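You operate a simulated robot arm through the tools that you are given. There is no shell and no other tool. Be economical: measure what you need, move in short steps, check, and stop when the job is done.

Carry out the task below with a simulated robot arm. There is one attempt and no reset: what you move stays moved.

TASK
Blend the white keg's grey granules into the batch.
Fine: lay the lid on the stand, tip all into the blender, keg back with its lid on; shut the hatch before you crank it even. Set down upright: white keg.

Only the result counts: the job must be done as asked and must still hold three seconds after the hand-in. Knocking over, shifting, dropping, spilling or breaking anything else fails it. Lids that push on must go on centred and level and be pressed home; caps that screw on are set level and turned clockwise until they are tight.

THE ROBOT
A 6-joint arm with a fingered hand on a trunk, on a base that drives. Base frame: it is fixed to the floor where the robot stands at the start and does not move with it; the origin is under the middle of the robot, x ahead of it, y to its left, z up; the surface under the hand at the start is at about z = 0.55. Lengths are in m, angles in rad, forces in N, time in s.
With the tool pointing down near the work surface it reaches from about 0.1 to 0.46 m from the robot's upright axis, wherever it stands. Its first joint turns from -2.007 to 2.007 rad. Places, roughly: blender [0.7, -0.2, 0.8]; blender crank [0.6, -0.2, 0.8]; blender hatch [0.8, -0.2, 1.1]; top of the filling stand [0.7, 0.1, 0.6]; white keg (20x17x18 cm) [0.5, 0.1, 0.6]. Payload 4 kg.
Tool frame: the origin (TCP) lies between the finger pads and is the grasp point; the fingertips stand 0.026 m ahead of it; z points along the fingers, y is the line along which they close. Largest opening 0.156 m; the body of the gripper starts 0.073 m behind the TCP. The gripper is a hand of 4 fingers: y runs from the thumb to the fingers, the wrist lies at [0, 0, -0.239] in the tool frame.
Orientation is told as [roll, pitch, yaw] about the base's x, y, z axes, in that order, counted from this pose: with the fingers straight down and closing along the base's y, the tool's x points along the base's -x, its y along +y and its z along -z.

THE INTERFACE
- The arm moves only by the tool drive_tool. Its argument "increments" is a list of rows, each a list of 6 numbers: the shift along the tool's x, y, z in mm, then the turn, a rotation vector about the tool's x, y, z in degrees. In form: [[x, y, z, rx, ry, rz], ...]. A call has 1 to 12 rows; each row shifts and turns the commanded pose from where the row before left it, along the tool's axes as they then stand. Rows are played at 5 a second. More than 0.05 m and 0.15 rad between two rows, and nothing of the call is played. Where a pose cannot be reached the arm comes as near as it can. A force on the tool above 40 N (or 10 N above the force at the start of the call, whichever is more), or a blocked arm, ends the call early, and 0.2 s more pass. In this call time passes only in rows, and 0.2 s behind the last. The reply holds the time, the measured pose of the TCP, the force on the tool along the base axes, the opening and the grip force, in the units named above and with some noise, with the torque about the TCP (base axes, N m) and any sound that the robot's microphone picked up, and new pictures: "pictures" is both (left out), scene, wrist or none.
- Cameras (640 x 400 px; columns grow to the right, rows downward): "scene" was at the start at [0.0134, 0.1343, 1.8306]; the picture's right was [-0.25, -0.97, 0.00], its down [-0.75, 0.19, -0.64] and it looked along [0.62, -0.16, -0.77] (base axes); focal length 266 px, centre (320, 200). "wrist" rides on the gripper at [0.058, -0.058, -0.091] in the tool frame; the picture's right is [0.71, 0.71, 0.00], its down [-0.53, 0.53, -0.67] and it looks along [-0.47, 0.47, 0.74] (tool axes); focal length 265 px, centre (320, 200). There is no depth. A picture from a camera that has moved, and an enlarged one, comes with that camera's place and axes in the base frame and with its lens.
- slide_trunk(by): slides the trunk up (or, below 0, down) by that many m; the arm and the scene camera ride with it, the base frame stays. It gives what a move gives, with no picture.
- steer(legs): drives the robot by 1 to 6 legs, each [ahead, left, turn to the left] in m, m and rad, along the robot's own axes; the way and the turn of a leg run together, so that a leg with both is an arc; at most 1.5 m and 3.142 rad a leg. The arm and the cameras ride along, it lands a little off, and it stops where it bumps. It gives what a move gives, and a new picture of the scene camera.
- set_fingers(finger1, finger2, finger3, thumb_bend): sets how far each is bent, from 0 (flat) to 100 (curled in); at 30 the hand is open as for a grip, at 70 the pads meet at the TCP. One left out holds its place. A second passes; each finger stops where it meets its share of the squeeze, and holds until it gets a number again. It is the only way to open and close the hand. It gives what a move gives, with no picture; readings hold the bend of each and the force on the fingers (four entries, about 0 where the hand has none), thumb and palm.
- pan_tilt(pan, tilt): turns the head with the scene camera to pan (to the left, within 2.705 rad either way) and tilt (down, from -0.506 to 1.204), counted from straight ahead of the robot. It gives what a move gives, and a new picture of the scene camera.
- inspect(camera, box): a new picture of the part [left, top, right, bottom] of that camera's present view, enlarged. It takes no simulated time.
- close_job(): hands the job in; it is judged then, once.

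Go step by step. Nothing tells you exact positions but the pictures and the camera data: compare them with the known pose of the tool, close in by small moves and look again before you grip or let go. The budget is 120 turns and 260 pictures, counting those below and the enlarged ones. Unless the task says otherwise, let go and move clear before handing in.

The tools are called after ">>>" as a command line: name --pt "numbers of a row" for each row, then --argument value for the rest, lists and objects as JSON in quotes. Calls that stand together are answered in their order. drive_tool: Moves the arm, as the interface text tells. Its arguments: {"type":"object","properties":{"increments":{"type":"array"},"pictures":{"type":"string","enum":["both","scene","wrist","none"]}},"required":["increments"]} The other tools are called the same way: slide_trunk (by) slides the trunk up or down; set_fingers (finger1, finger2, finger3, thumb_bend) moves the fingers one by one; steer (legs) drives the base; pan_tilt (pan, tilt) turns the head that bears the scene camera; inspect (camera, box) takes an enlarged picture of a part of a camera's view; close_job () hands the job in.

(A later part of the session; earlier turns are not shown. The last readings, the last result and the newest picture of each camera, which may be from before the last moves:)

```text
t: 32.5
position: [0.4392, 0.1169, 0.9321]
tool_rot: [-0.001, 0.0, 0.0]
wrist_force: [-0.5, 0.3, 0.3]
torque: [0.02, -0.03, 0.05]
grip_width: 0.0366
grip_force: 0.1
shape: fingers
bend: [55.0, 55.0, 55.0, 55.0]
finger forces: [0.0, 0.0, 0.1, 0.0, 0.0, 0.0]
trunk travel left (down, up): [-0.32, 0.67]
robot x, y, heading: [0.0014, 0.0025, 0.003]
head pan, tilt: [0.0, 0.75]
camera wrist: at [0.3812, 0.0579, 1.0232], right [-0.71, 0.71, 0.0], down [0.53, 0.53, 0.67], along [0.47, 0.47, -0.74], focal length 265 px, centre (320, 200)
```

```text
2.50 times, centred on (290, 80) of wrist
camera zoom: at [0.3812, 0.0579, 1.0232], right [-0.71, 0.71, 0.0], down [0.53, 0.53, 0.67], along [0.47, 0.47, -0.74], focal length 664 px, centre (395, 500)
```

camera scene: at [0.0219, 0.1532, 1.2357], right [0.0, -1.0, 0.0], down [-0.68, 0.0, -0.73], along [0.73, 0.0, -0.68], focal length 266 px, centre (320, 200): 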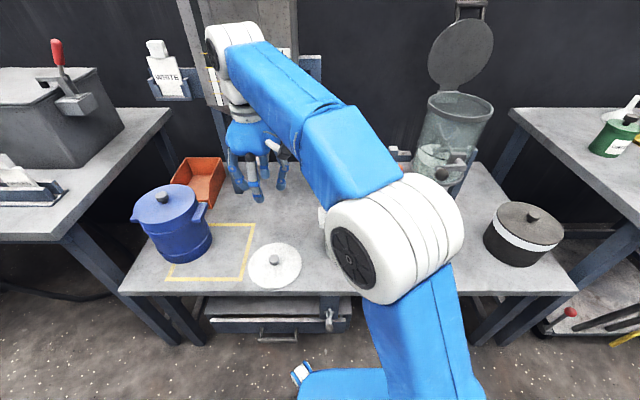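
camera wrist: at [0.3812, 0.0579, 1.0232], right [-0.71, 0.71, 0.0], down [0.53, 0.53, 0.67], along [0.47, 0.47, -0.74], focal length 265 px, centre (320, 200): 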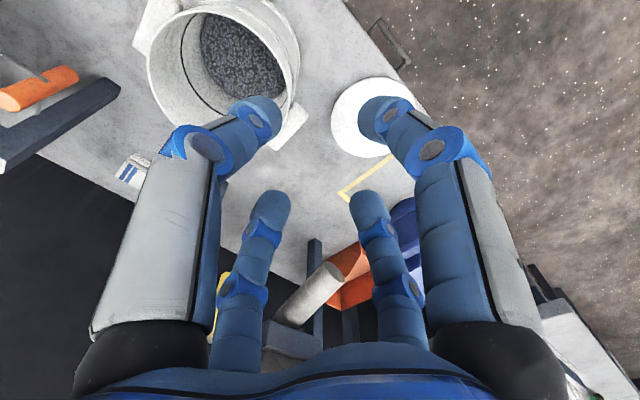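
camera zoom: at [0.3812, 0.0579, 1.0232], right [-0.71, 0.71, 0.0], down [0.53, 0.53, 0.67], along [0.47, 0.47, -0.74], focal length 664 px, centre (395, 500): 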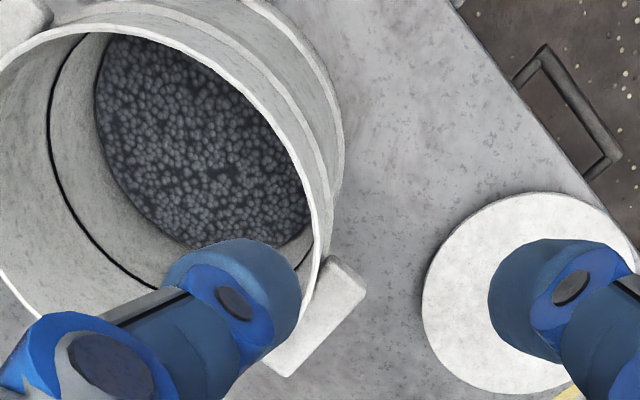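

The keg is thin-walled, with grey granules in its lower third. I plan to hook the left ear and rim diagonally from the +y side, which needs the robot further left. First I'll drive 0.2 m left, then pitch the tool 45°.

>>> steer --legs '[[0, 0.2, 0]]'

>>> set_fingers --finger1 0 --finger2 20 --finger3 0 --thumb_bend 30

>>> inspect --camera "wrist" --box '[0, 0, 640, 400]'

```text
t: 35.6
position: [0.4388, 0.3078, 0.9324]
tool_rot: [-0.002, -0.001, -0.003]
wrist_force: [0.6, -0.9, 0.4]
torque: [-0.01, -0.02, -0.05]
grip_width: 0.0366
grip_force: 0.0
shape: fingers
bend: [55.0, 55.0, 55.0, 55.0]
finger forces: [0.0, 0.0, 0.0, 0.0, 0.1, 0.1]
trunk travel left (down, up): [-0.32, 0.67]
robot x, y, heading: [0.0035, 0.2001, 0.003]
head pan, tilt: [0.0, 0.75]
camera scene: at [0.0221, 0.3487, 1.2358], right [0.0, -1.0, 0.0], down [-0.68, 0.0, -0.73], along [0.73, 0.0, -0.68], focal length 266 px, centre (320, 200)
```

scene: 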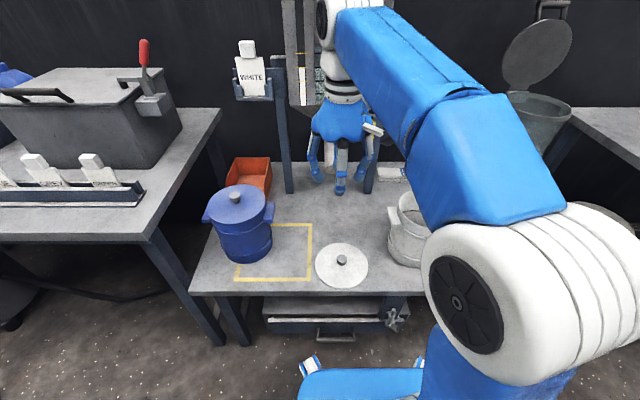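

```text
t: 36.6
position: [0.4405, 0.309, 0.9317]
tool_rot: [0.001, -0.001, -0.002]
wrist_force: [0.7, -0.5, 0.4]
torque: [0.0, -0.01, -0.02]
grip_width: 0.1297
grip_force: 0.1
shape: fingers
bend: [1.0, 20.0, 1.0, 30.0]
finger forces: [0.0, 0.0, 0.0, 0.0, 0.1, 0.0]
trunk travel left (down, up): [-0.32, 0.67]
robot x, y, heading: [0.003, 0.1956, -0.0]
head pan, tilt: [0.0, 0.75]
```

```text
1.00 times, centred on (320, 200) of wrist (not enlarged: the box is as wide or as high as the picture)
camera zoom: at [0.3817, 0.2509, 1.023], right [-0.71, 0.71, 0.0], down [0.53, 0.53, 0.67], along [0.47, 0.47, -0.74], focal length 265 px, centre (320, 200)
```

zoom: 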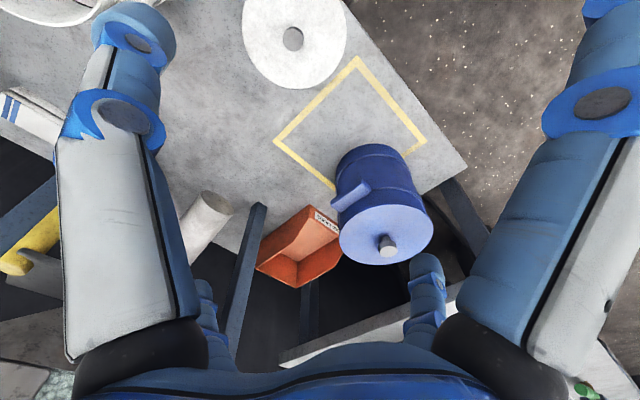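

Thumb is tool −y and finger2 is +y. I'll check the ear's real shape before gripping.

>>> inspect --camera "scene" --box '[375, 175, 445, 275]'

>>> drive_tool --pt "0 0 0 8 0 0" --pt "0 0 0 8 0 0" --pt "0 0 0 8 0 0" --pt "0 0 0 7 0 0" --pt "0 0 0 7 0 0" --pt "0 0 0 7 0 0" --pictures "both"

```text
4.00 times, centred on (410, 225) of scene
camera zoom: at [0.0222, 0.349, 1.2357], right [0.0, -1.0, 0.0], down [-0.68, 0.0, -0.73], along [0.73, 0.0, -0.68], focal length 1066 px, centre (-40, 100)
```

zoom: 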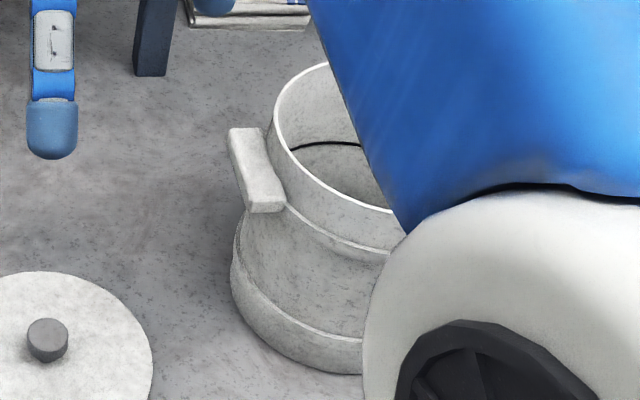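

```text
t: 38.0
position: [0.4397, 0.304, 0.9246]
tool_rot: [-0.787, -0.004, 0.001]
wrist_force: [-0.3, -0.1, -0.6]
torque: [-0.03, -0.02, -0.01]
grip_width: 0.13
grip_force: 0.0
shape: fingers
bend: [1.0, 20.0, 1.0, 30.0]
finger forces: [0.1, 0.1, 0.1, 0.0, 0.0, 0.0]
out of reach, approached as far as the arm can: row 6
trunk travel left (down, up): [-0.32, 0.67]
robot x, y, heading: [0.003, 0.1963, 0.001]
head pan, tilt: [0.0, 0.75]
camera scene: at [0.0224, 0.3489, 1.2357], right [0.0, -1.0, 0.0], down [-0.68, 0.0, -0.73], along [0.73, 0.0, -0.68], focal length 266 px, centre (320, 200)
camera wrist: at [0.3816, 0.3277, 1.0307], right [-0.71, 0.5, -0.5], down [0.52, 0.85, 0.1], along [0.48, -0.19, -0.86], focal length 265 px, centre (320, 200)
```

scene: 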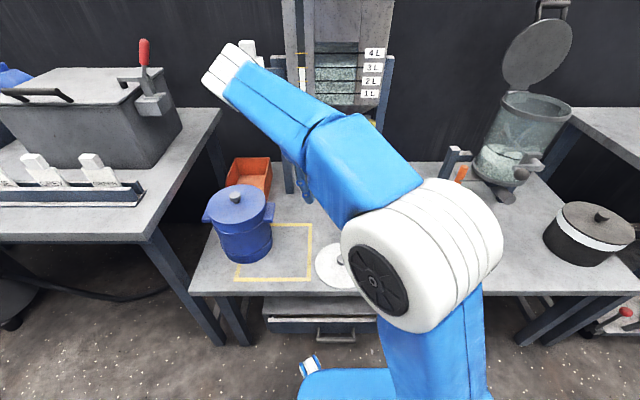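
wrist: 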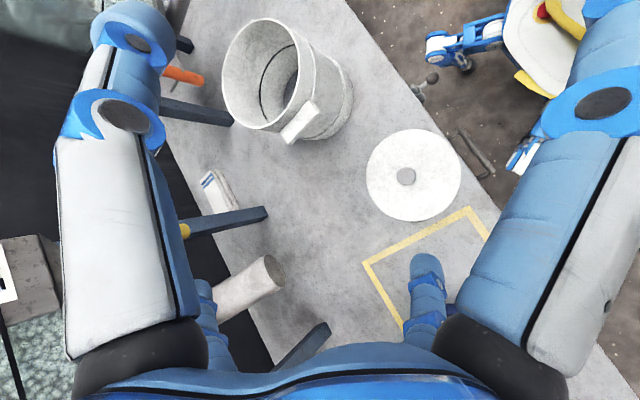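

>>> inspect --camera "wrist" --box '[210, 10, 370, 150]'

```text
2.86 times, centred on (290, 80) of wrist
camera zoom: at [0.3816, 0.3277, 1.0307], right [-0.71, 0.5, -0.5], down [0.52, 0.85, 0.1], along [0.48, -0.19, -0.86], focal length 758 px, centre (406, 543)
```

zoom: 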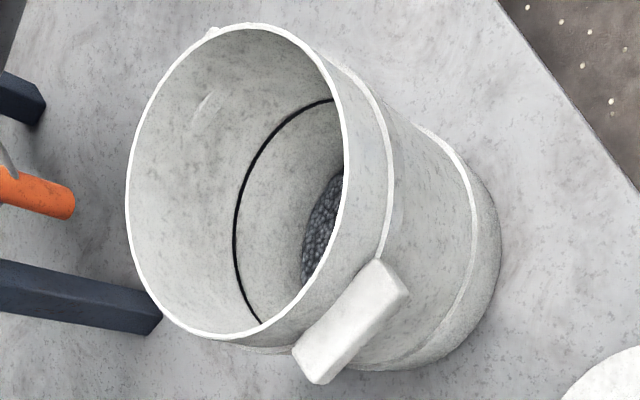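

The ear is a flat slab (x 0.50–0.57, outer edge y≈0.150, z≈0.677–0.697), with the rim at z≈0.728. I'll move to a pre-grasp point 12 cm back along the 45° approach.

>>> drive_tool --pt "-24 10 36 0 0 0" --pt "-24 10 36 0 0 0" --pt "-24 10 36 0 0 0" --pt "-23 11 36 0 0 0" --pt "0 0 0 0 0 0" --pictures "both"

```text
t: 39.2
position: [0.5354, 0.2309, 0.7934]
tool_rot: [-0.786, -0.001, -0.001]
wrist_force: [0.1, -0.5, 0.7]
torque: [0.0, -0.03, -0.05]
grip_width: 0.1299
grip_force: 0.0
shape: fingers
bend: [0.0, 20.0, 1.0, 30.0]
finger forces: [0.1, 0.0, 0.0, 0.0, 0.1, 0.0]
trunk travel left (down, up): [-0.32, 0.67]
robot x, y, heading: [-0.0002, 0.1978, -0.006]
head pan, tilt: [0.0, 0.75]
camera scene: at [0.0227, 0.3488, 1.2358], right [0.0, -1.0, 0.0], down [-0.68, 0.0, -0.73], along [0.73, 0.0, -0.68], focal length 266 px, centre (320, 200)
camera wrist: at [0.4772, 0.254, 0.8988], right [-0.71, 0.5, -0.5], down [0.53, 0.84, 0.1], along [0.47, -0.19, -0.86], focal length 265 px, centre (320, 200)
```

scene: 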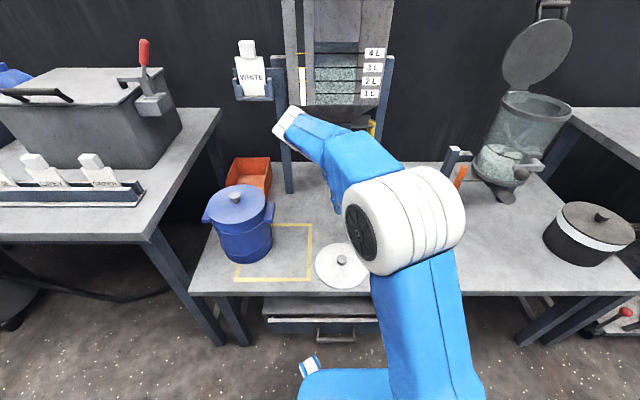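
wrist: 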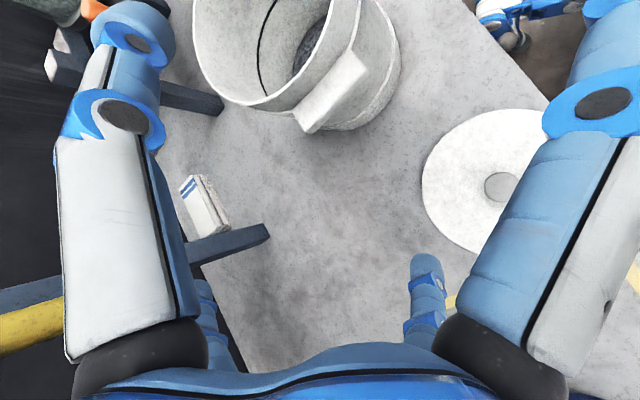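

>>> drive_tool --pt "0 0 30 0 0 0" --pt "0 0 30 0 0 0" --pt "0 0 20 0 0 0" --pt "0 0 0 0 0 0" --pictures "wrist"

```text
t: 40.2
position: [0.5326, 0.1778, 0.7366]
tool_rot: [-0.786, 0.001, -0.002]
wrist_force: [-0.2, -0.1, -0.5]
torque: [0.01, 0.04, 0.03]
grip_width: 0.1297
grip_force: 0.1
shape: fingers
bend: [0.0, 20.0, 1.0, 30.0]
finger forces: [0.0, 0.0, 0.0, 0.0, 0.0, 0.1]
trunk travel left (down, up): [-0.32, 0.67]
robot x, y, heading: [0.0012, 0.1967, -0.001]
head pan, tilt: [0.0, 0.75]
camera wrist: at [0.4758, 0.1999, 0.8419], right [-0.71, 0.5, -0.5], down [0.53, 0.84, 0.1], along [0.47, -0.19, -0.86], focal length 265 px, centre (320, 200)
```

wrist: 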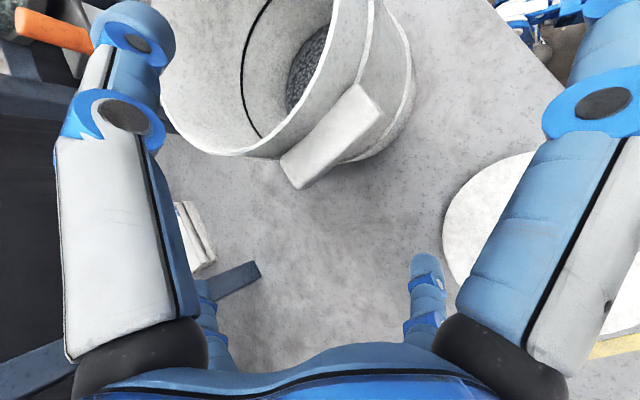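

>>> drive_tool --pt "-1 0 15 0 0 0" --pt "-1 0 15 0 0 0" --pt "0 0 10 0 0 0" --pt "0 0 0 0 0 0" --pictures "wrist"

```text
t: 41.2
position: [0.535, 0.1467, 0.7084]
tool_rot: [-0.784, 0.0, 0.0]
wrist_force: [0.0, 0.0, -0.2]
torque: [0.0, 0.04, 0.03]
grip_width: 0.1299
grip_force: 0.1
shape: fingers
bend: [0.0, 20.0, 1.0, 30.0]
finger forces: [0.1, 0.1, 0.0, 0.0, 0.0, 0.0]
trunk travel left (down, up): [-0.32, 0.67]
robot x, y, heading: [0.004, 0.1939, 0.003]
head pan, tilt: [0.0, 0.75]
camera wrist: at [0.4786, 0.1702, 0.8144], right [-0.71, 0.5, -0.5], down [0.53, 0.84, 0.1], along [0.47, -0.19, -0.86], focal length 265 px, centre (320, 200)
```

wrist: 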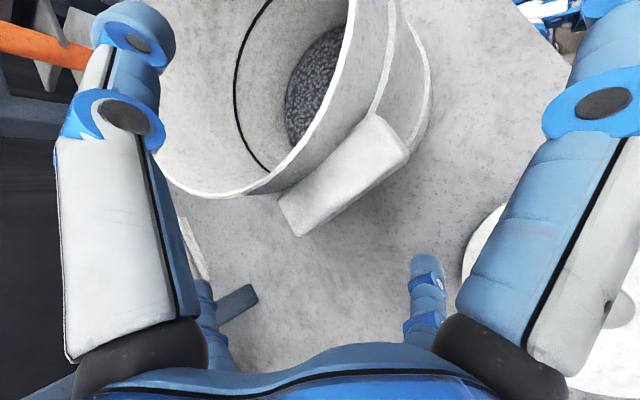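

In position. I'll close finger2 (under the ear) and the thumb (inside the rim) gradually.

>>> set_fingers --finger2 42 --thumb_bend 42

>>> inspect --camera "wrist" --box '[0, 0, 640, 400]'

```text
t: 42.2
position: [0.5358, 0.1471, 0.7093]
tool_rot: [-0.786, 0.0, -0.001]
wrist_force: [-0.1, -0.1, 0.3]
torque: [0.01, 0.03, -0.01]
grip_width: 0.1187
grip_force: 0.0
shape: fingers
bend: [0.0, 42.0, 1.0, 42.0]
finger forces: [0.0, 0.1, 0.1, 0.0, 0.1, 0.1]
trunk travel left (down, up): [-0.32, 0.67]
robot x, y, heading: [0.0036, 0.1953, -0.001]
head pan, tilt: [0.0, 0.75]
```

```text
1.00 times, centred on (320, 200) of wrist (not enlarged: the box is as wide or as high as the picture)
camera zoom: at [0.4785, 0.1705, 0.8146], right [-0.71, 0.5, -0.5], down [0.53, 0.84, 0.1], along [0.47, -0.19, -0.86], focal length 265 px, centre (320, 200)
```

zoom: 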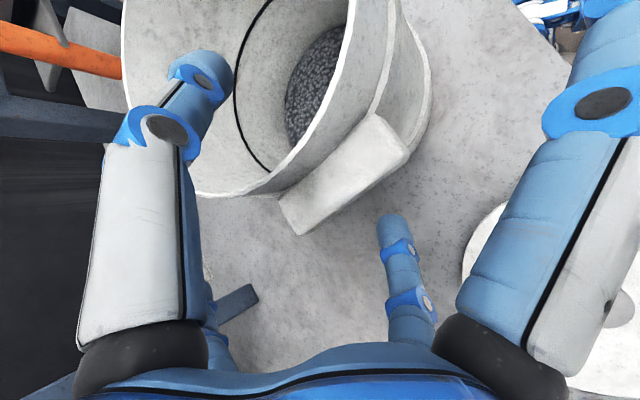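

>>> set_fingers --finger2 54 --thumb_bend 54

>>> inspect --camera "wrist" --box '[0, 0, 640, 400]'

```text
t: 43.2
position: [0.536, 0.1474, 0.7106]
tool_rot: [-0.785, 0.0, -0.003]
wrist_force: [0.0, 0.6, -0.1]
torque: [-0.01, 0.02, -0.01]
grip_width: 0.1093
grip_force: 0.1
shape: fingers
bend: [0.0, 54.0, 1.0, 54.0]
finger forces: [0.1, 0.0, 0.0, 0.1, 0.0, 0.0]
trunk travel left (down, up): [-0.32, 0.67]
robot x, y, heading: [0.004, 0.1922, -0.0]
head pan, tilt: [0.0, 0.75]
```

```text
1.00 times, centred on (320, 200) of wrist (not enlarged: the box is as wide or as high as the picture)
camera zoom: at [0.4785, 0.1705, 0.8146], right [-0.71, 0.5, -0.5], down [0.53, 0.84, 0.1], along [0.47, -0.19, -0.86], focal length 265 px, centre (320, 200)
```

zoom: 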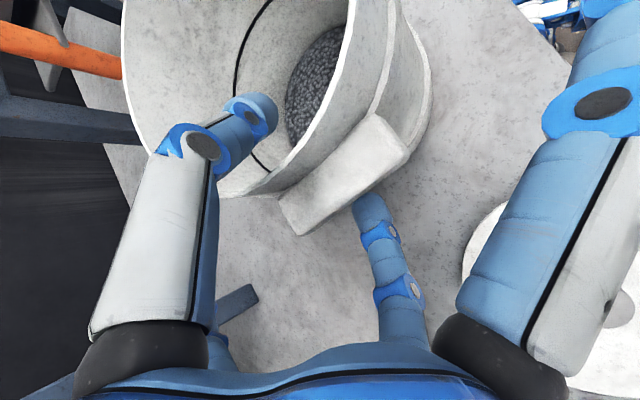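

>>> set_fingers --finger2 63 --thumb_bend 63

>>> inspect --camera "wrist" --box '[0, 0, 640, 400]'

```text
t: 44.2
position: [0.5361, 0.1474, 0.7096]
tool_rot: [-0.786, 0.0, -0.003]
wrist_force: [0.6, -2.3, 4.9]
torque: [-0.01, 0.0, -0.01]
grip_width: 0.1054
grip_force: 2.4
shape: fingers
bend: [0.0, 63.0, 1.0, 61.0]
finger forces: [0.1, 0.0, 0.0, 0.0, 4.5, 0.0]
trunk travel left (down, up): [-0.32, 0.67]
robot x, y, heading: [-0.0009, 0.1933, 0.005]
head pan, tilt: [0.0, 0.75]
```

```text
1.00 times, centred on (320, 200) of wrist (not enlarged: the box is as wide or as high as the picture)
camera zoom: at [0.4783, 0.1703, 0.8148], right [-0.71, 0.5, -0.5], down [0.53, 0.84, 0.1], along [0.47, -0.19, -0.86], focal length 265 px, centre (320, 200)
```

zoom: 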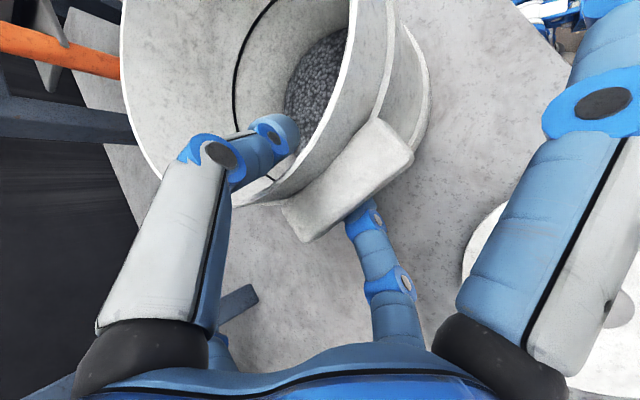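

>>> set_fingers --finger2 75

>>> inspect --camera "wrist" --box '[160, 50, 480, 280]'

```text
t: 45.2
position: [0.5369, 0.1476, 0.7099]
tool_rot: [-0.784, -0.001, -0.001]
wrist_force: [-0.3, -0.7, 0.2]
torque: [0.04, 0.0, 0.01]
grip_width: 0.1054
grip_force: 8.0
shape: fingers
bend: [0.0, 65.0, 1.0, 61.0]
finger forces: [0.0, 9.0, 0.0, 0.1, 6.0, 0.0]
trunk travel left (down, up): [-0.32, 0.67]
robot x, y, heading: [0.0001, 0.1941, -0.003]
head pan, tilt: [0.0, 0.75]
```

```text
1.74 times, centred on (320, 165) of wrist
camera zoom: at [0.4787, 0.1704, 0.8143], right [-0.71, 0.5, -0.5], down [0.53, 0.84, 0.1], along [0.47, -0.19, -0.86], focal length 462 px, centre (320, 261)
```

zoom: 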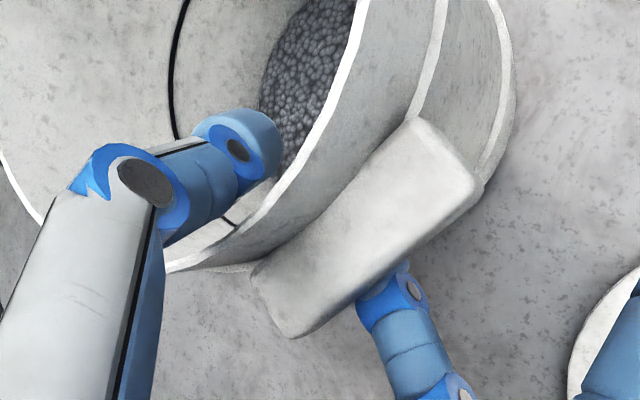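

Good hold geometry: the thumb is inside the rim and finger2 is under the ear. I'll squeeze harder and bring fingers 1 and 3 onto the ear ends.

>>> set_fingers --finger2 95 --thumb_bend 90

>>> set_fingers --finger1 60 --finger3 60

>>> inspect --camera "wrist" --box '[0, 0, 640, 400]'

```text
t: 46.2
position: [0.536, 0.1481, 0.7095]
tool_rot: [-0.785, -0.002, -0.003]
wrist_force: [0.2, -1.1, 3.3]
torque: [0.32, -0.04, 0.01]
grip_width: 0.1004
grip_force: 12.5
shape: fingers
bend: [0.0, 90.0, 1.0, 84.0]
finger forces: [0.0, 12.0, 0.0, 0.0, 13.1, 0.0]
trunk travel left (down, up): [-0.32, 0.67]
robot x, y, heading: [-0.0051, 0.1987, -0.002]
head pan, tilt: [0.0, 0.75]
```

```text
t: 47.2
position: [0.5362, 0.148, 0.7114]
tool_rot: [-0.785, 0.0, -0.001]
wrist_force: [0.1, -2.1, 4.5]
torque: [0.24, -0.01, 0.01]
grip_width: 0.0573
grip_force: 19.9
shape: fingers
bend: [40.0, 90.0, 44.0, 84.0]
finger forces: [8.3, 9.9, 7.2, 0.0, 14.0, 0.0]
trunk travel left (down, up): [-0.32, 0.67]
robot x, y, heading: [0.0004, 0.1934, -0.004]
head pan, tilt: [0.0, 0.75]
```

```text
1.00 times, centred on (320, 200) of wrist (not enlarged: the box is as wide or as high as the picture)
camera zoom: at [0.4783, 0.1704, 0.8149], right [-0.71, 0.5, -0.5], down [0.53, 0.84, 0.1], along [0.47, -0.19, -0.86], focal length 265 px, centre (320, 200)
```

zoom: 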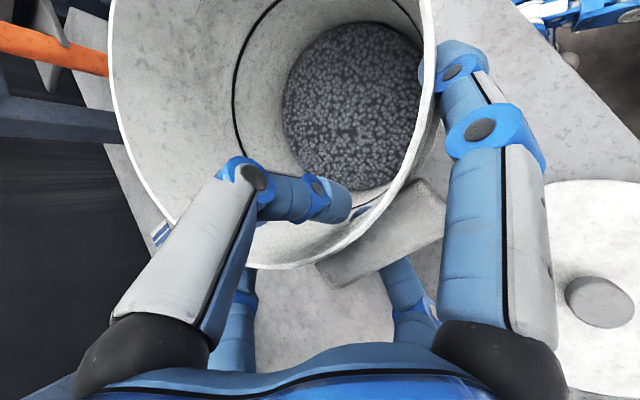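

The keg seems to have tilted toward the hand under the squeeze. I'll check from the scene camera.

>>> pan_tilt --pan -0.25 --tilt 0.8

>>> inspect --camera "scene" --box '[240, 140, 400, 280]'

```text
t: 47.9
position: [0.5344, 0.1483, 0.7104]
tool_rot: [-0.785, 0.0, -0.001]
wrist_force: [0.8, -1.8, 5.7]
torque: [0.16, 0.02, 0.01]
grip_width: 0.0571
grip_force: 19.2
shape: fingers
bend: [40.0, 90.0, 44.0, 84.0]
finger forces: [8.2, 9.7, 7.4, 0.0, 13.9, 0.0]
trunk travel left (down, up): [-0.32, 0.67]
robot x, y, heading: [0.005, 0.1942, -0.001]
head pan, tilt: [-0.25, 0.799]
camera scene: at [0.0171, 0.329, 1.2318], right [-0.25, -0.97, 0.0], down [-0.69, 0.18, -0.7], along [0.68, -0.17, -0.72], focal length 266 px, centre (320, 200)
```

scene: 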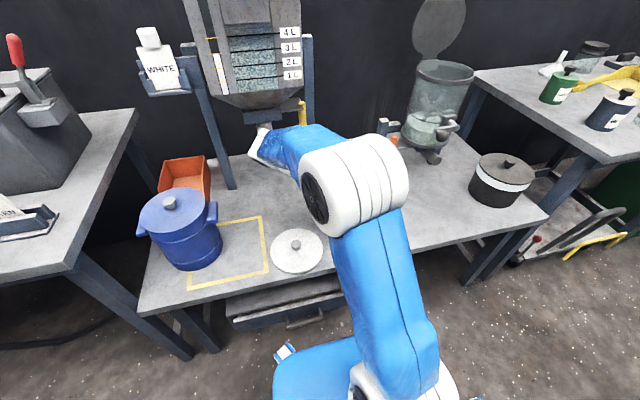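

```text
2.86 times, centred on (320, 210) of scene
camera zoom: at [0.0171, 0.329, 1.2318], right [-0.25, -0.97, 0.0], down [-0.69, 0.18, -0.7], along [0.68, -0.17, -0.72], focal length 762 px, centre (320, 171)
```

zoom: 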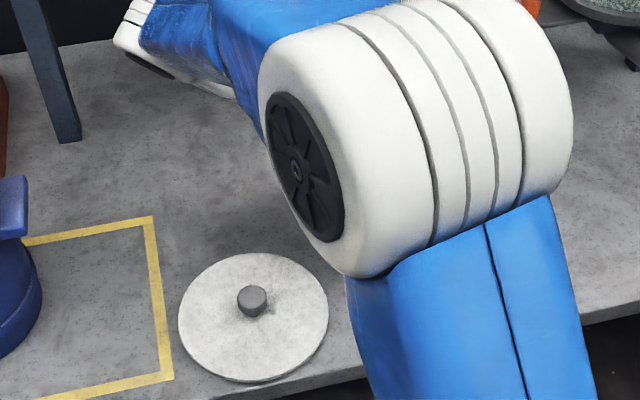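

I can't see the keg from there. I'll lift it 2 cm and watch how it hangs.

>>> drive_tool --pt "0 -3.5 -3.5 0 0 0" --pt "0 -3.5 -3.5 0 0 0" --pt "0 -3.5 -3.5 0 0 0" --pt "0 -3.5 -3.5 0 0 0" --pt "0 0 0 0 0 0" --pictures "wrist"

```text
t: 49.1
position: [0.5371, 0.1471, 0.7298]
tool_rot: [-0.785, -0.001, -0.001]
wrist_force: [0.0, 0.6, -7.4]
torque: [0.41, -0.07, 0.03]
grip_width: 0.0543
grip_force: 21.9
shape: fingers
bend: [41.0, 91.0, 45.0, 81.0]
finger forces: [6.8, 13.8, 6.5, 0.0, 15.9, 0.0]
trunk travel left (down, up): [-0.32, 0.67]
robot x, y, heading: [-0.003, 0.1922, -0.003]
head pan, tilt: [-0.25, 0.799]
camera wrist: at [0.4786, 0.1697, 0.8351], right [-0.71, 0.5, -0.5], down [0.53, 0.84, 0.1], along [0.47, -0.19, -0.86], focal length 265 px, centre (320, 200)
```

wrist: 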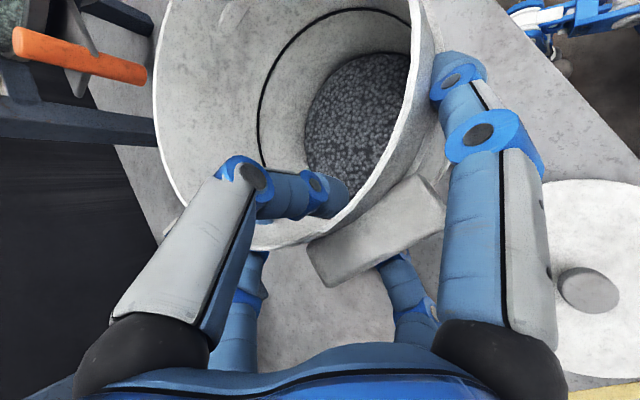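

>>> drive_tool --pt "0 -10 -10 0 0 0" --pt "0 -10 -10 0 0 0" --pt "0 -10 -10 0 0 0" --pt "0 -10 -10 0 0 0" --pt "0 0 0 0 0 0" --pt "0 0 0 0 0 0" --pictures "both"

```text
t: 50.5
position: [0.5378, 0.147, 0.7874]
tool_rot: [-0.786, -0.001, -0.001]
wrist_force: [1.1, -0.3, -7.6]
torque: [0.42, -0.04, -0.03]
grip_width: 0.054
grip_force: 21.3
shape: fingers
bend: [41.0, 92.0, 45.0, 81.0]
finger forces: [6.9, 13.2, 6.7, 0.0, 16.3, 0.1]
trunk travel left (down, up): [-0.32, 0.67]
robot x, y, heading: [0.0015, 0.1966, 0.001]
head pan, tilt: [-0.25, 0.799]
camera scene: at [0.0182, 0.329, 1.2317], right [-0.25, -0.97, 0.0], down [-0.69, 0.18, -0.7], along [0.67, -0.17, -0.72], focal length 266 px, centre (320, 200)
camera wrist: at [0.4795, 0.1704, 0.8918], right [-0.71, 0.5, -0.5], down [0.53, 0.84, 0.1], along [0.47, -0.19, -0.86], focal length 265 px, centre (320, 200)
```

scene: 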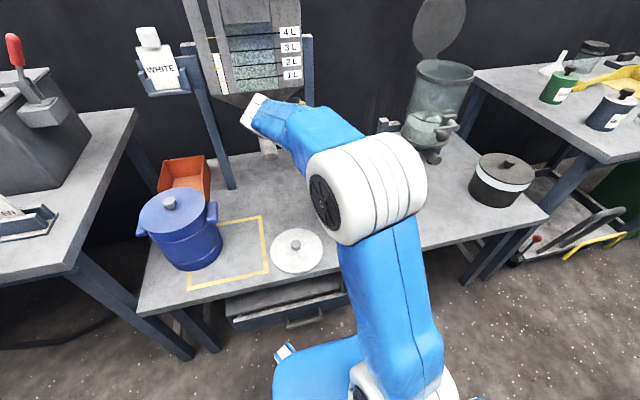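
wrist: 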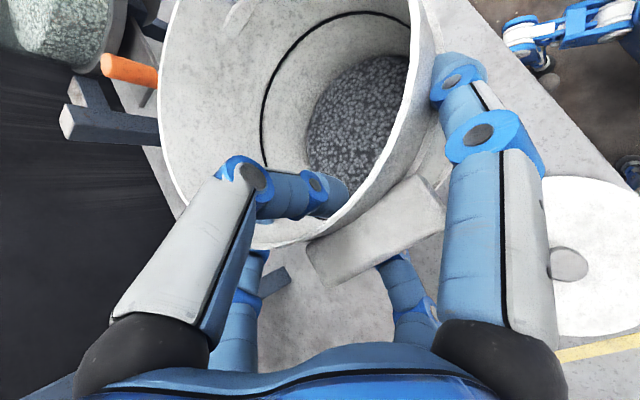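

The keg hangs steadily (about 0.77 kg) and is well held. I'll pull back a little, raise the trunk, then yaw the tool so it points ahead.

>>> drive_tool --pt "20 0 0 0 0 0" --pt "30 0 0 0 0 0" --pt "30 0 0 0 0 0" --pt "0 0 0 0 0 0" --pictures "none"

>>> slide_trunk --by 0.36

>>> drive_tool --pt "0 0 0 0 -5.785 -5.785" --pt "0 0 0 0 -5.785 -5.785" --pt "0 0 0 0 -5.785 -5.785" --pt "0 0 0 0 -5.785 -5.785" --pt "0 0 0 0 -5.785 -5.785" --pt "0 0 0 0 0 0" --pictures "both"

```text
t: 51.5
position: [0.456, 0.147, 0.7867]
tool_rot: [-0.786, 0.001, 0.0]
wrist_force: [-0.2, 1.4, -6.9]
torque: [0.38, -0.02, 0.01]
grip_width: 0.054
grip_force: 21.5
shape: fingers
bend: [41.0, 92.0, 45.0, 81.0]
finger forces: [7.3, 13.0, 7.0, 0.0, 16.2, 0.1]
trunk travel left (down, up): [-0.32, 0.67]
robot x, y, heading: [0.0031, 0.1954, -0.003]
head pan, tilt: [-0.25, 0.799]
```

```text
t: 55.0
position: [0.4573, 0.147, 1.1467]
tool_rot: [-0.786, 0.002, -0.002]
wrist_force: [0.2, 0.5, -7.0]
torque: [0.39, -0.02, 0.01]
grip_width: 0.0538
grip_force: 22.4
shape: fingers
bend: [41.0, 92.0, 45.0, 81.0]
finger forces: [7.2, 13.4, 7.0, 0.0, 16.6, 0.1]
trunk travel left (down, up): [-0.68, 0.31]
robot x, y, heading: [-0.0028, 0.1991, -0.002]
head pan, tilt: [-0.25, 0.799]
```

```text
t: 56.4
position: [0.4577, 0.1478, 1.1448]
tool_rot: [-0.786, 0.003, 0.714]
wrist_force: [0.3, 0.2, -7.2]
torque: [0.33, 0.23, 0.03]
grip_width: 0.054
grip_force: 22.5
shape: fingers
bend: [41.0, 92.0, 45.0, 81.0]
finger forces: [7.1, 13.4, 6.9, 0.0, 17.2, 0.0]
trunk travel left (down, up): [-0.68, 0.31]
robot x, y, heading: [-0.0015, 0.1962, -0.005]
head pan, tilt: [-0.25, 0.799]
camera scene: at [0.0194, 0.3294, 1.5916], right [-0.25, -0.97, 0.0], down [-0.7, 0.18, -0.7], along [0.67, -0.17, -0.72], focal length 266 px, centre (320, 200)
camera wrist: at [0.3984, 0.1266, 1.2511], right [-0.86, -0.09, -0.5], down [-0.16, 0.98, 0.1], along [0.48, 0.16, -0.86], focal length 265 px, centre (320, 200)
```

scene: 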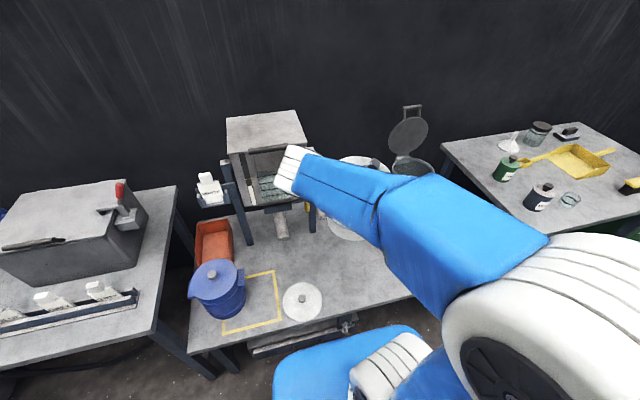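
wrist: 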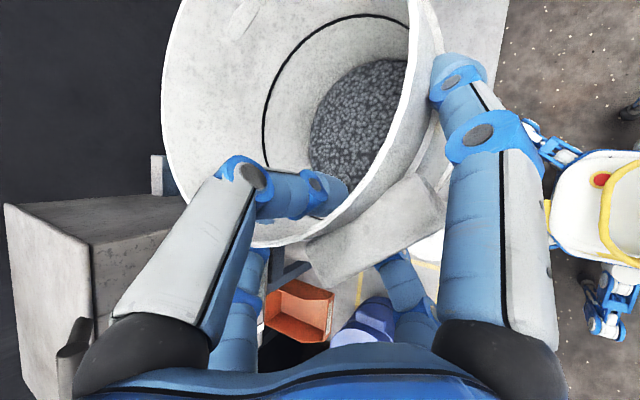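

>>> drive_tool --pt "0 0 0 0 -5.785 -5.785" --pt "0 0 0 0 -5.785 -5.785" --pt "0 0 0 0 -5.785 -5.785" --pt "0 0 0 0 -5.785 -5.785" --pt "0 0 0 0 -5.785 -5.785" --pt "0 0 0 0 -5.785 -5.785" --pt "0 0 0 0 0 0" --pictures "none"

>>> slide_trunk --by 0.04

>>> steer --legs '[[0, -0.28, 0]]'

>>> pan_tilt --pan -0.5 --tilt 0.7

```text
t: 58.0
position: [0.4954, 0.1904, 1.1269]
tool_rot: [-0.789, 0.013, 1.549]
wrist_force: [1.4, -4.2, -6.8]
torque: [-0.06, 0.32, -0.51]
grip_width: 0.0547
grip_force: 23.5
shape: fingers
bend: [40.0, 92.0, 47.0, 80.0]
finger forces: [10.4, 13.0, 5.1, 0.0, 18.6, 0.0]
out of reach, approached as far as the arm can: row 2, 3, 4, 5, 6
trunk travel left (down, up): [-0.68, 0.31]
robot x, y, heading: [0.0012, 0.1977, -0.002]
head pan, tilt: [-0.25, 0.799]
```

```text
t: 58.9
position: [0.4955, 0.1904, 1.1676]
tool_rot: [-0.788, 0.017, 1.547]
wrist_force: [0.3, -3.8, -6.6]
torque: [-0.08, 0.41, -0.45]
grip_width: 0.055
grip_force: 23.7
shape: fingers
bend: [40.0, 92.0, 47.0, 80.0]
finger forces: [10.8, 13.0, 5.5, 0.1, 19.1, 0.0]
trunk travel left (down, up): [-0.72, 0.27]
robot x, y, heading: [-0.0008, 0.1961, -0.004]
head pan, tilt: [-0.25, 0.799]
```

```text
t: 63.0
position: [0.4957, -0.0824, 1.1663]
tool_rot: [-0.788, 0.016, 1.551]
wrist_force: [-0.8, -0.9, -7.2]
torque: [0.07, 0.35, 0.03]
grip_width: 0.0545
grip_force: 24.1
shape: fingers
bend: [40.0, 92.0, 46.0, 80.0]
finger forces: [8.1, 13.8, 7.5, 0.0, 19.2, 0.0]
trunk travel left (down, up): [-0.72, 0.27]
robot x, y, heading: [-0.0022, -0.0841, -0.001]
head pan, tilt: [-0.25, 0.799]
camera scene: at [0.018, 0.0513, 1.6317], right [-0.25, -0.97, 0.0], down [-0.7, 0.18, -0.7], along [0.68, -0.17, -0.72], focal length 266 px, centre (320, 200)
```

scene: 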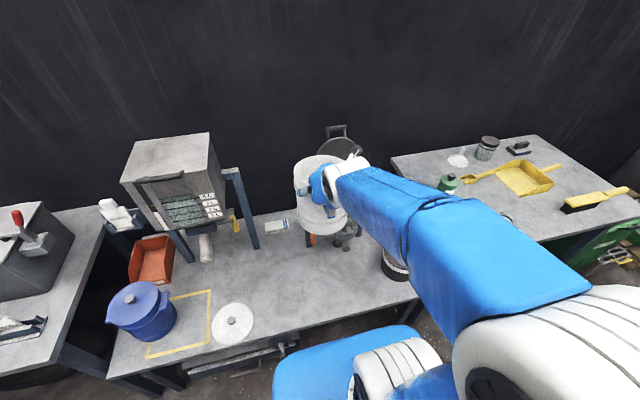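

```text
t: 63.7
position: [0.495, -0.0824, 1.1657]
tool_rot: [-0.788, 0.017, 1.552]
wrist_force: [-0.3, -0.2, -7.6]
torque: [0.07, 0.37, 0.0]
grip_width: 0.0543
grip_force: 24.9
shape: fingers
bend: [40.0, 92.0, 46.0, 80.0]
finger forces: [8.1, 14.2, 7.5, 0.0, 19.4, 0.0]
trunk travel left (down, up): [-0.72, 0.27]
robot x, y, heading: [0.002, -0.0814, -0.006]
head pan, tilt: [-0.499, 0.7]
camera scene: at [0.0146, 0.0312, 1.6399], right [-0.48, -0.88, 0.0], down [-0.57, 0.31, -0.76], along [0.67, -0.37, -0.64], focal length 266 px, centre (320, 200)
```

scene: 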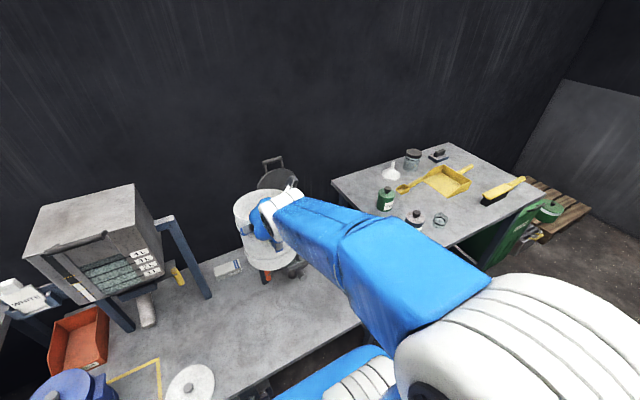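

>>> drive_tool --pt "0 0 0 0 0 0" --pictures "wrist"

>>> inspect --camera "scene" --box '[200, 140, 340, 290]'

```text
t: 64.1
position: [0.4951, -0.0828, 1.1668]
tool_rot: [-0.787, 0.014, 1.551]
wrist_force: [0.2, 0.9, -7.5]
torque: [0.08, 0.35, -0.02]
grip_width: 0.0542
grip_force: 24.4
shape: fingers
bend: [40.0, 92.0, 46.0, 80.0]
finger forces: [8.1, 14.3, 7.5, 0.0, 19.4, 0.0]
trunk travel left (down, up): [-0.72, 0.27]
robot x, y, heading: [0.0001, -0.0811, -0.004]
head pan, tilt: [-0.499, 0.7]
camera wrist: at [0.4706, -0.1388, 1.2721], right [-0.51, -0.7, -0.49], down [-0.83, 0.54, 0.09], along [0.2, 0.45, -0.87], focal length 265 px, centre (320, 200)
```

wrist: 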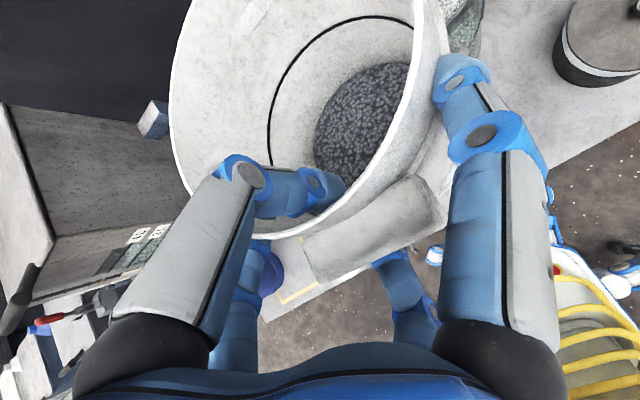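

```text
2.67 times, centred on (270, 215) of scene
camera zoom: at [0.0144, 0.0313, 1.6399], right [-0.48, -0.88, 0.0], down [-0.57, 0.31, -0.76], along [0.67, -0.37, -0.64], focal length 711 px, centre (453, 160)
```

zoom: 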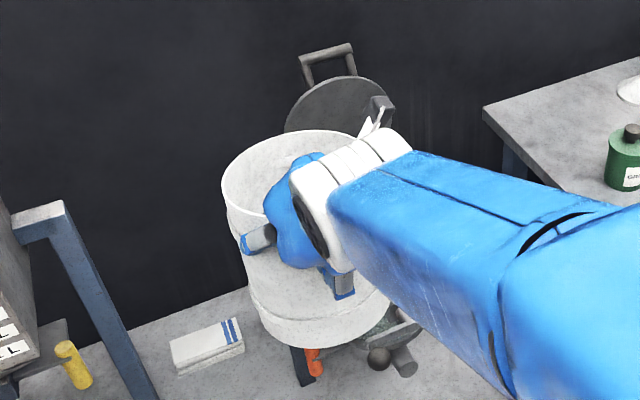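

The keg is secure. I'll drive 0.12 m right so the keg lines up with the blender in y, then advance it over the opening (rim centre ≈(0.69, −0.21, 0.94)).

>>> steer --legs '[[0, -0.12, 0]]'

>>> drive_tool --pt "0 -14.1 14.1 0 0 0" --pt "0 -14.1 14.1 0 0 0" --pt "0 -14.1 14.1 0 0 0" --pt "0 -14.1 14.1 0 0 0" --pt "0 0 0 0 0 0" --pictures "both"

```text
t: 66.3
position: [0.4946, -0.2038, 1.1659]
tool_rot: [-0.788, 0.017, 1.554]
wrist_force: [-0.9, -0.1, -8.3]
torque: [0.1, 0.36, -0.02]
grip_width: 0.0545
grip_force: 24.8
shape: fingers
bend: [40.0, 92.0, 46.0, 80.0]
finger forces: [8.0, 14.5, 7.5, 0.0, 19.5, 0.1]
trunk travel left (down, up): [-0.72, 0.27]
robot x, y, heading: [0.0024, -0.2049, 0.0]
head pan, tilt: [-0.499, 0.7]
camera scene: at [0.0141, -0.0933, 1.64], right [-0.48, -0.88, 0.0], down [-0.57, 0.31, -0.76], along [0.67, -0.36, -0.64], focal length 266 px, centre (320, 200)
```

scene: 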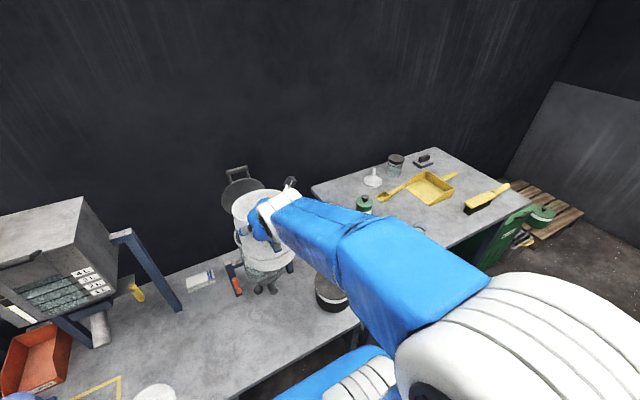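

```text
t: 67.5
position: [0.5743, -0.2042, 1.1659]
tool_rot: [-0.787, 0.015, 1.553]
wrist_force: [-0.6, -0.4, -7.7]
torque: [0.08, 0.38, 0.02]
grip_width: 0.0542
grip_force: 24.0
shape: fingers
bend: [40.0, 92.0, 46.0, 80.0]
finger forces: [8.4, 14.6, 7.4, 0.0, 19.3, 0.0]
trunk travel left (down, up): [-0.72, 0.27]
robot x, y, heading: [-0.0036, -0.2045, -0.0]
head pan, tilt: [-0.499, 0.7]
camera scene: at [0.0127, -0.0939, 1.64], right [-0.48, -0.88, 0.0], down [-0.57, 0.31, -0.77], along [0.67, -0.36, -0.64], focal length 266 px, centre (320, 200)
camera wrist: at [0.5492, -0.2614, 1.2714], right [-0.51, -0.71, -0.49], down [-0.84, 0.54, 0.09], along [0.2, 0.46, -0.87], focal length 265 px, centre (320, 200)
```

scene: 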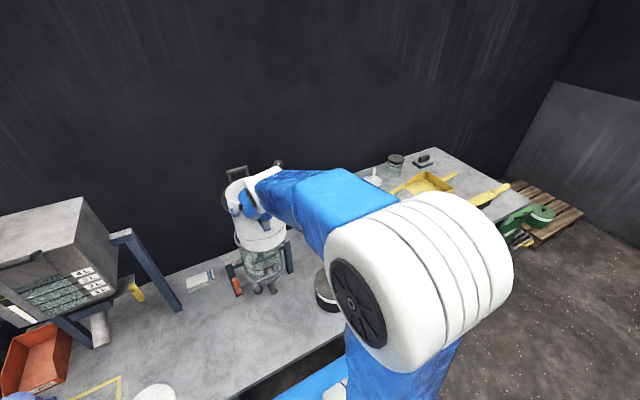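
wrist: 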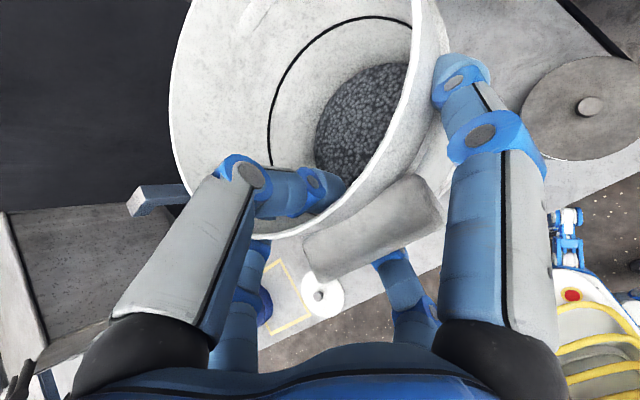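

>>> inspect --camera "scene" --box '[200, 150, 320, 300]'

```text
2.67 times, centred on (260, 225) of scene
camera zoom: at [0.0127, -0.0939, 1.64], right [-0.48, -0.88, 0.0], down [-0.57, 0.31, -0.77], along [0.67, -0.36, -0.64], focal length 711 px, centre (480, 133)
```

zoom: 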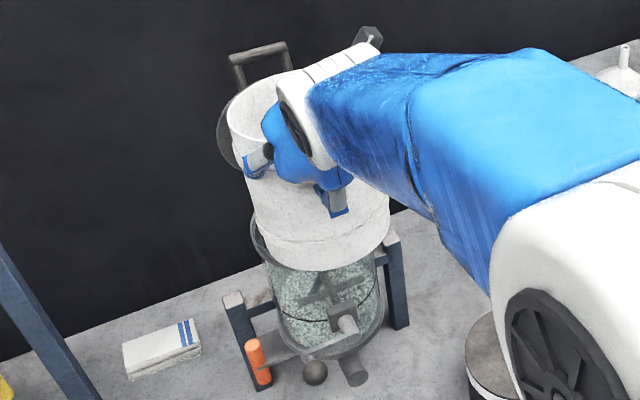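

The rim centre sits about 5 cm ahead of the TCP, so I'll advance another 4 cm and start rolling about the x axis. This first part goes to 56°, before anything flows.

>>> drive_tool --pt "0 -14.1 14.1 0 0 0" --pt "0 -14.1 14.1 0 0 0" --pt "0 0 0 0 -5.66 5.66" --pt "0 0 0 0 -5.66 5.66" --pt "0 0 0 0 -5.66 5.66" --pt "0 0 0 0 -5.66 5.66" --pt "0 0 0 0 0 0" --pictures "both"

```text
t: 69.1
position: [0.6032, -0.0401, 1.2166]
tool_rot: [-0.768, -0.519, 1.51]
wrist_force: [0.5, -1.0, -7.9]
torque: [-0.24, 0.38, 0.0]
grip_width: 0.0543
grip_force: 24.0
shape: fingers
bend: [40.0, 92.0, 46.0, 80.0]
finger forces: [9.8, 13.5, 6.1, 0.0, 19.3, 0.1]
out of reach, approached as far as the arm can: row 3, 4, 5, 6
trunk travel left (down, up): [-0.72, 0.27]
robot x, y, heading: [0.0032, -0.2061, -0.0]
head pan, tilt: [-0.499, 0.7]
camera scene: at [0.0157, -0.0941, 1.6399], right [-0.48, -0.88, 0.0], down [-0.57, 0.31, -0.76], along [0.67, -0.36, -0.65], focal length 266 px, centre (320, 200)
camera wrist: at [0.575, -0.142, 1.2798], right [-0.53, -0.34, -0.78], down [-0.82, 0.45, 0.36], along [0.23, 0.83, -0.52], focal length 265 px, centre (320, 200)
```

scene: 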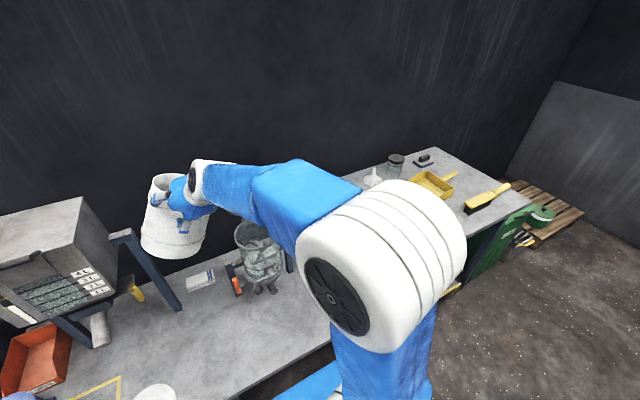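
wrist: 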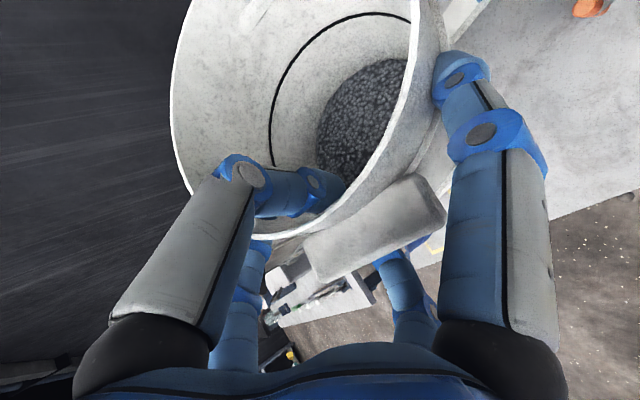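

That roll direction runs out of reach, because the wrist has to go to −y. I'll roll back and pour toward +y instead, which suits this arm better.

>>> drive_tool --pt "0 0 0 0 5.66 -5.66" --pt "0 0 0 0 5.66 -5.66" --pt "0 0 0 0 5.66 -5.66" --pt "0 0 0 0 5.66 -5.66" --pt "0 0 0 0 0 0" --pictures "none"

```text
t: 70.3
position: [0.6017, -0.0402, 1.2164]
tool_rot: [-0.787, 0.016, 1.553]
wrist_force: [0.4, -0.2, -7.1]
torque: [0.06, 0.38, 0.0]
grip_width: 0.0546
grip_force: 25.5
shape: fingers
bend: [40.0, 92.0, 46.0, 80.0]
finger forces: [7.9, 14.9, 7.6, 0.0, 19.8, 0.1]
trunk travel left (down, up): [-0.72, 0.27]
robot x, y, heading: [-0.0015, -0.2037, -0.001]
head pan, tilt: [-0.499, 0.7]
```

>>> drive_tool --pt "45 0 0 0 0 0" --pt "45 0 0 0 0 0" --pt "45 0 0 0 0 0" --pt "0 0 0 0 5.66 -5.66" --pt "0 0 0 0 5.66 -5.66" --pt "0 0 0 0 5.66 -5.66" --pt "0 0 0 0 5.66 -5.66" --pt "0 0 0 0 0 0" --pictures "both"

```text
t: 72.1
position: [0.5992, -0.1753, 1.222]
tool_rot: [-0.789, 0.576, 1.552]
wrist_force: [0.1, -1.1, -7.4]
torque: [0.42, 0.39, 0.03]
grip_width: 0.0534
grip_force: 25.3
shape: fingers
bend: [41.0, 92.0, 46.0, 80.0]
finger forces: [7.0, 14.5, 9.1, 0.1, 19.4, 0.0]
trunk travel left (down, up): [-0.72, 0.27]
robot x, y, heading: [-0.0003, -0.2065, 0.003]
head pan, tilt: [-0.499, 0.7]
camera scene: at [0.0134, -0.0944, 1.64], right [-0.48, -0.88, 0.0], down [-0.57, 0.31, -0.76], along [0.67, -0.36, -0.64], focal length 266 px, centre (320, 200)
camera wrist: at [0.5751, -0.1664, 1.3398], right [-0.52, -0.86, -0.04], down [-0.83, 0.51, -0.2], along [0.19, -0.07, -0.98], focal length 265 px, centre (320, 200)
```

scene: 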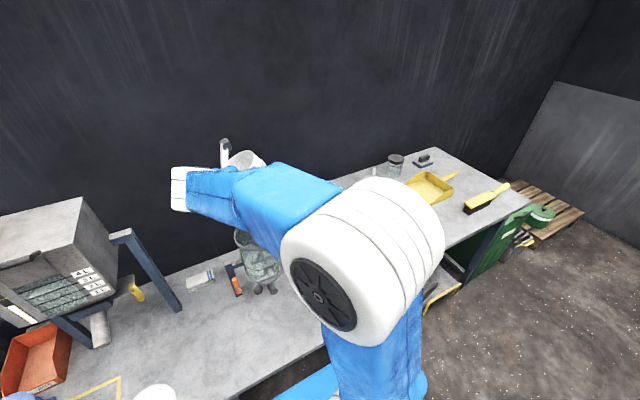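
wrist: 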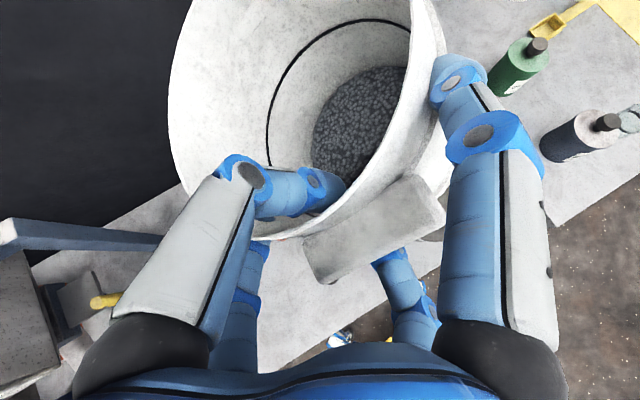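

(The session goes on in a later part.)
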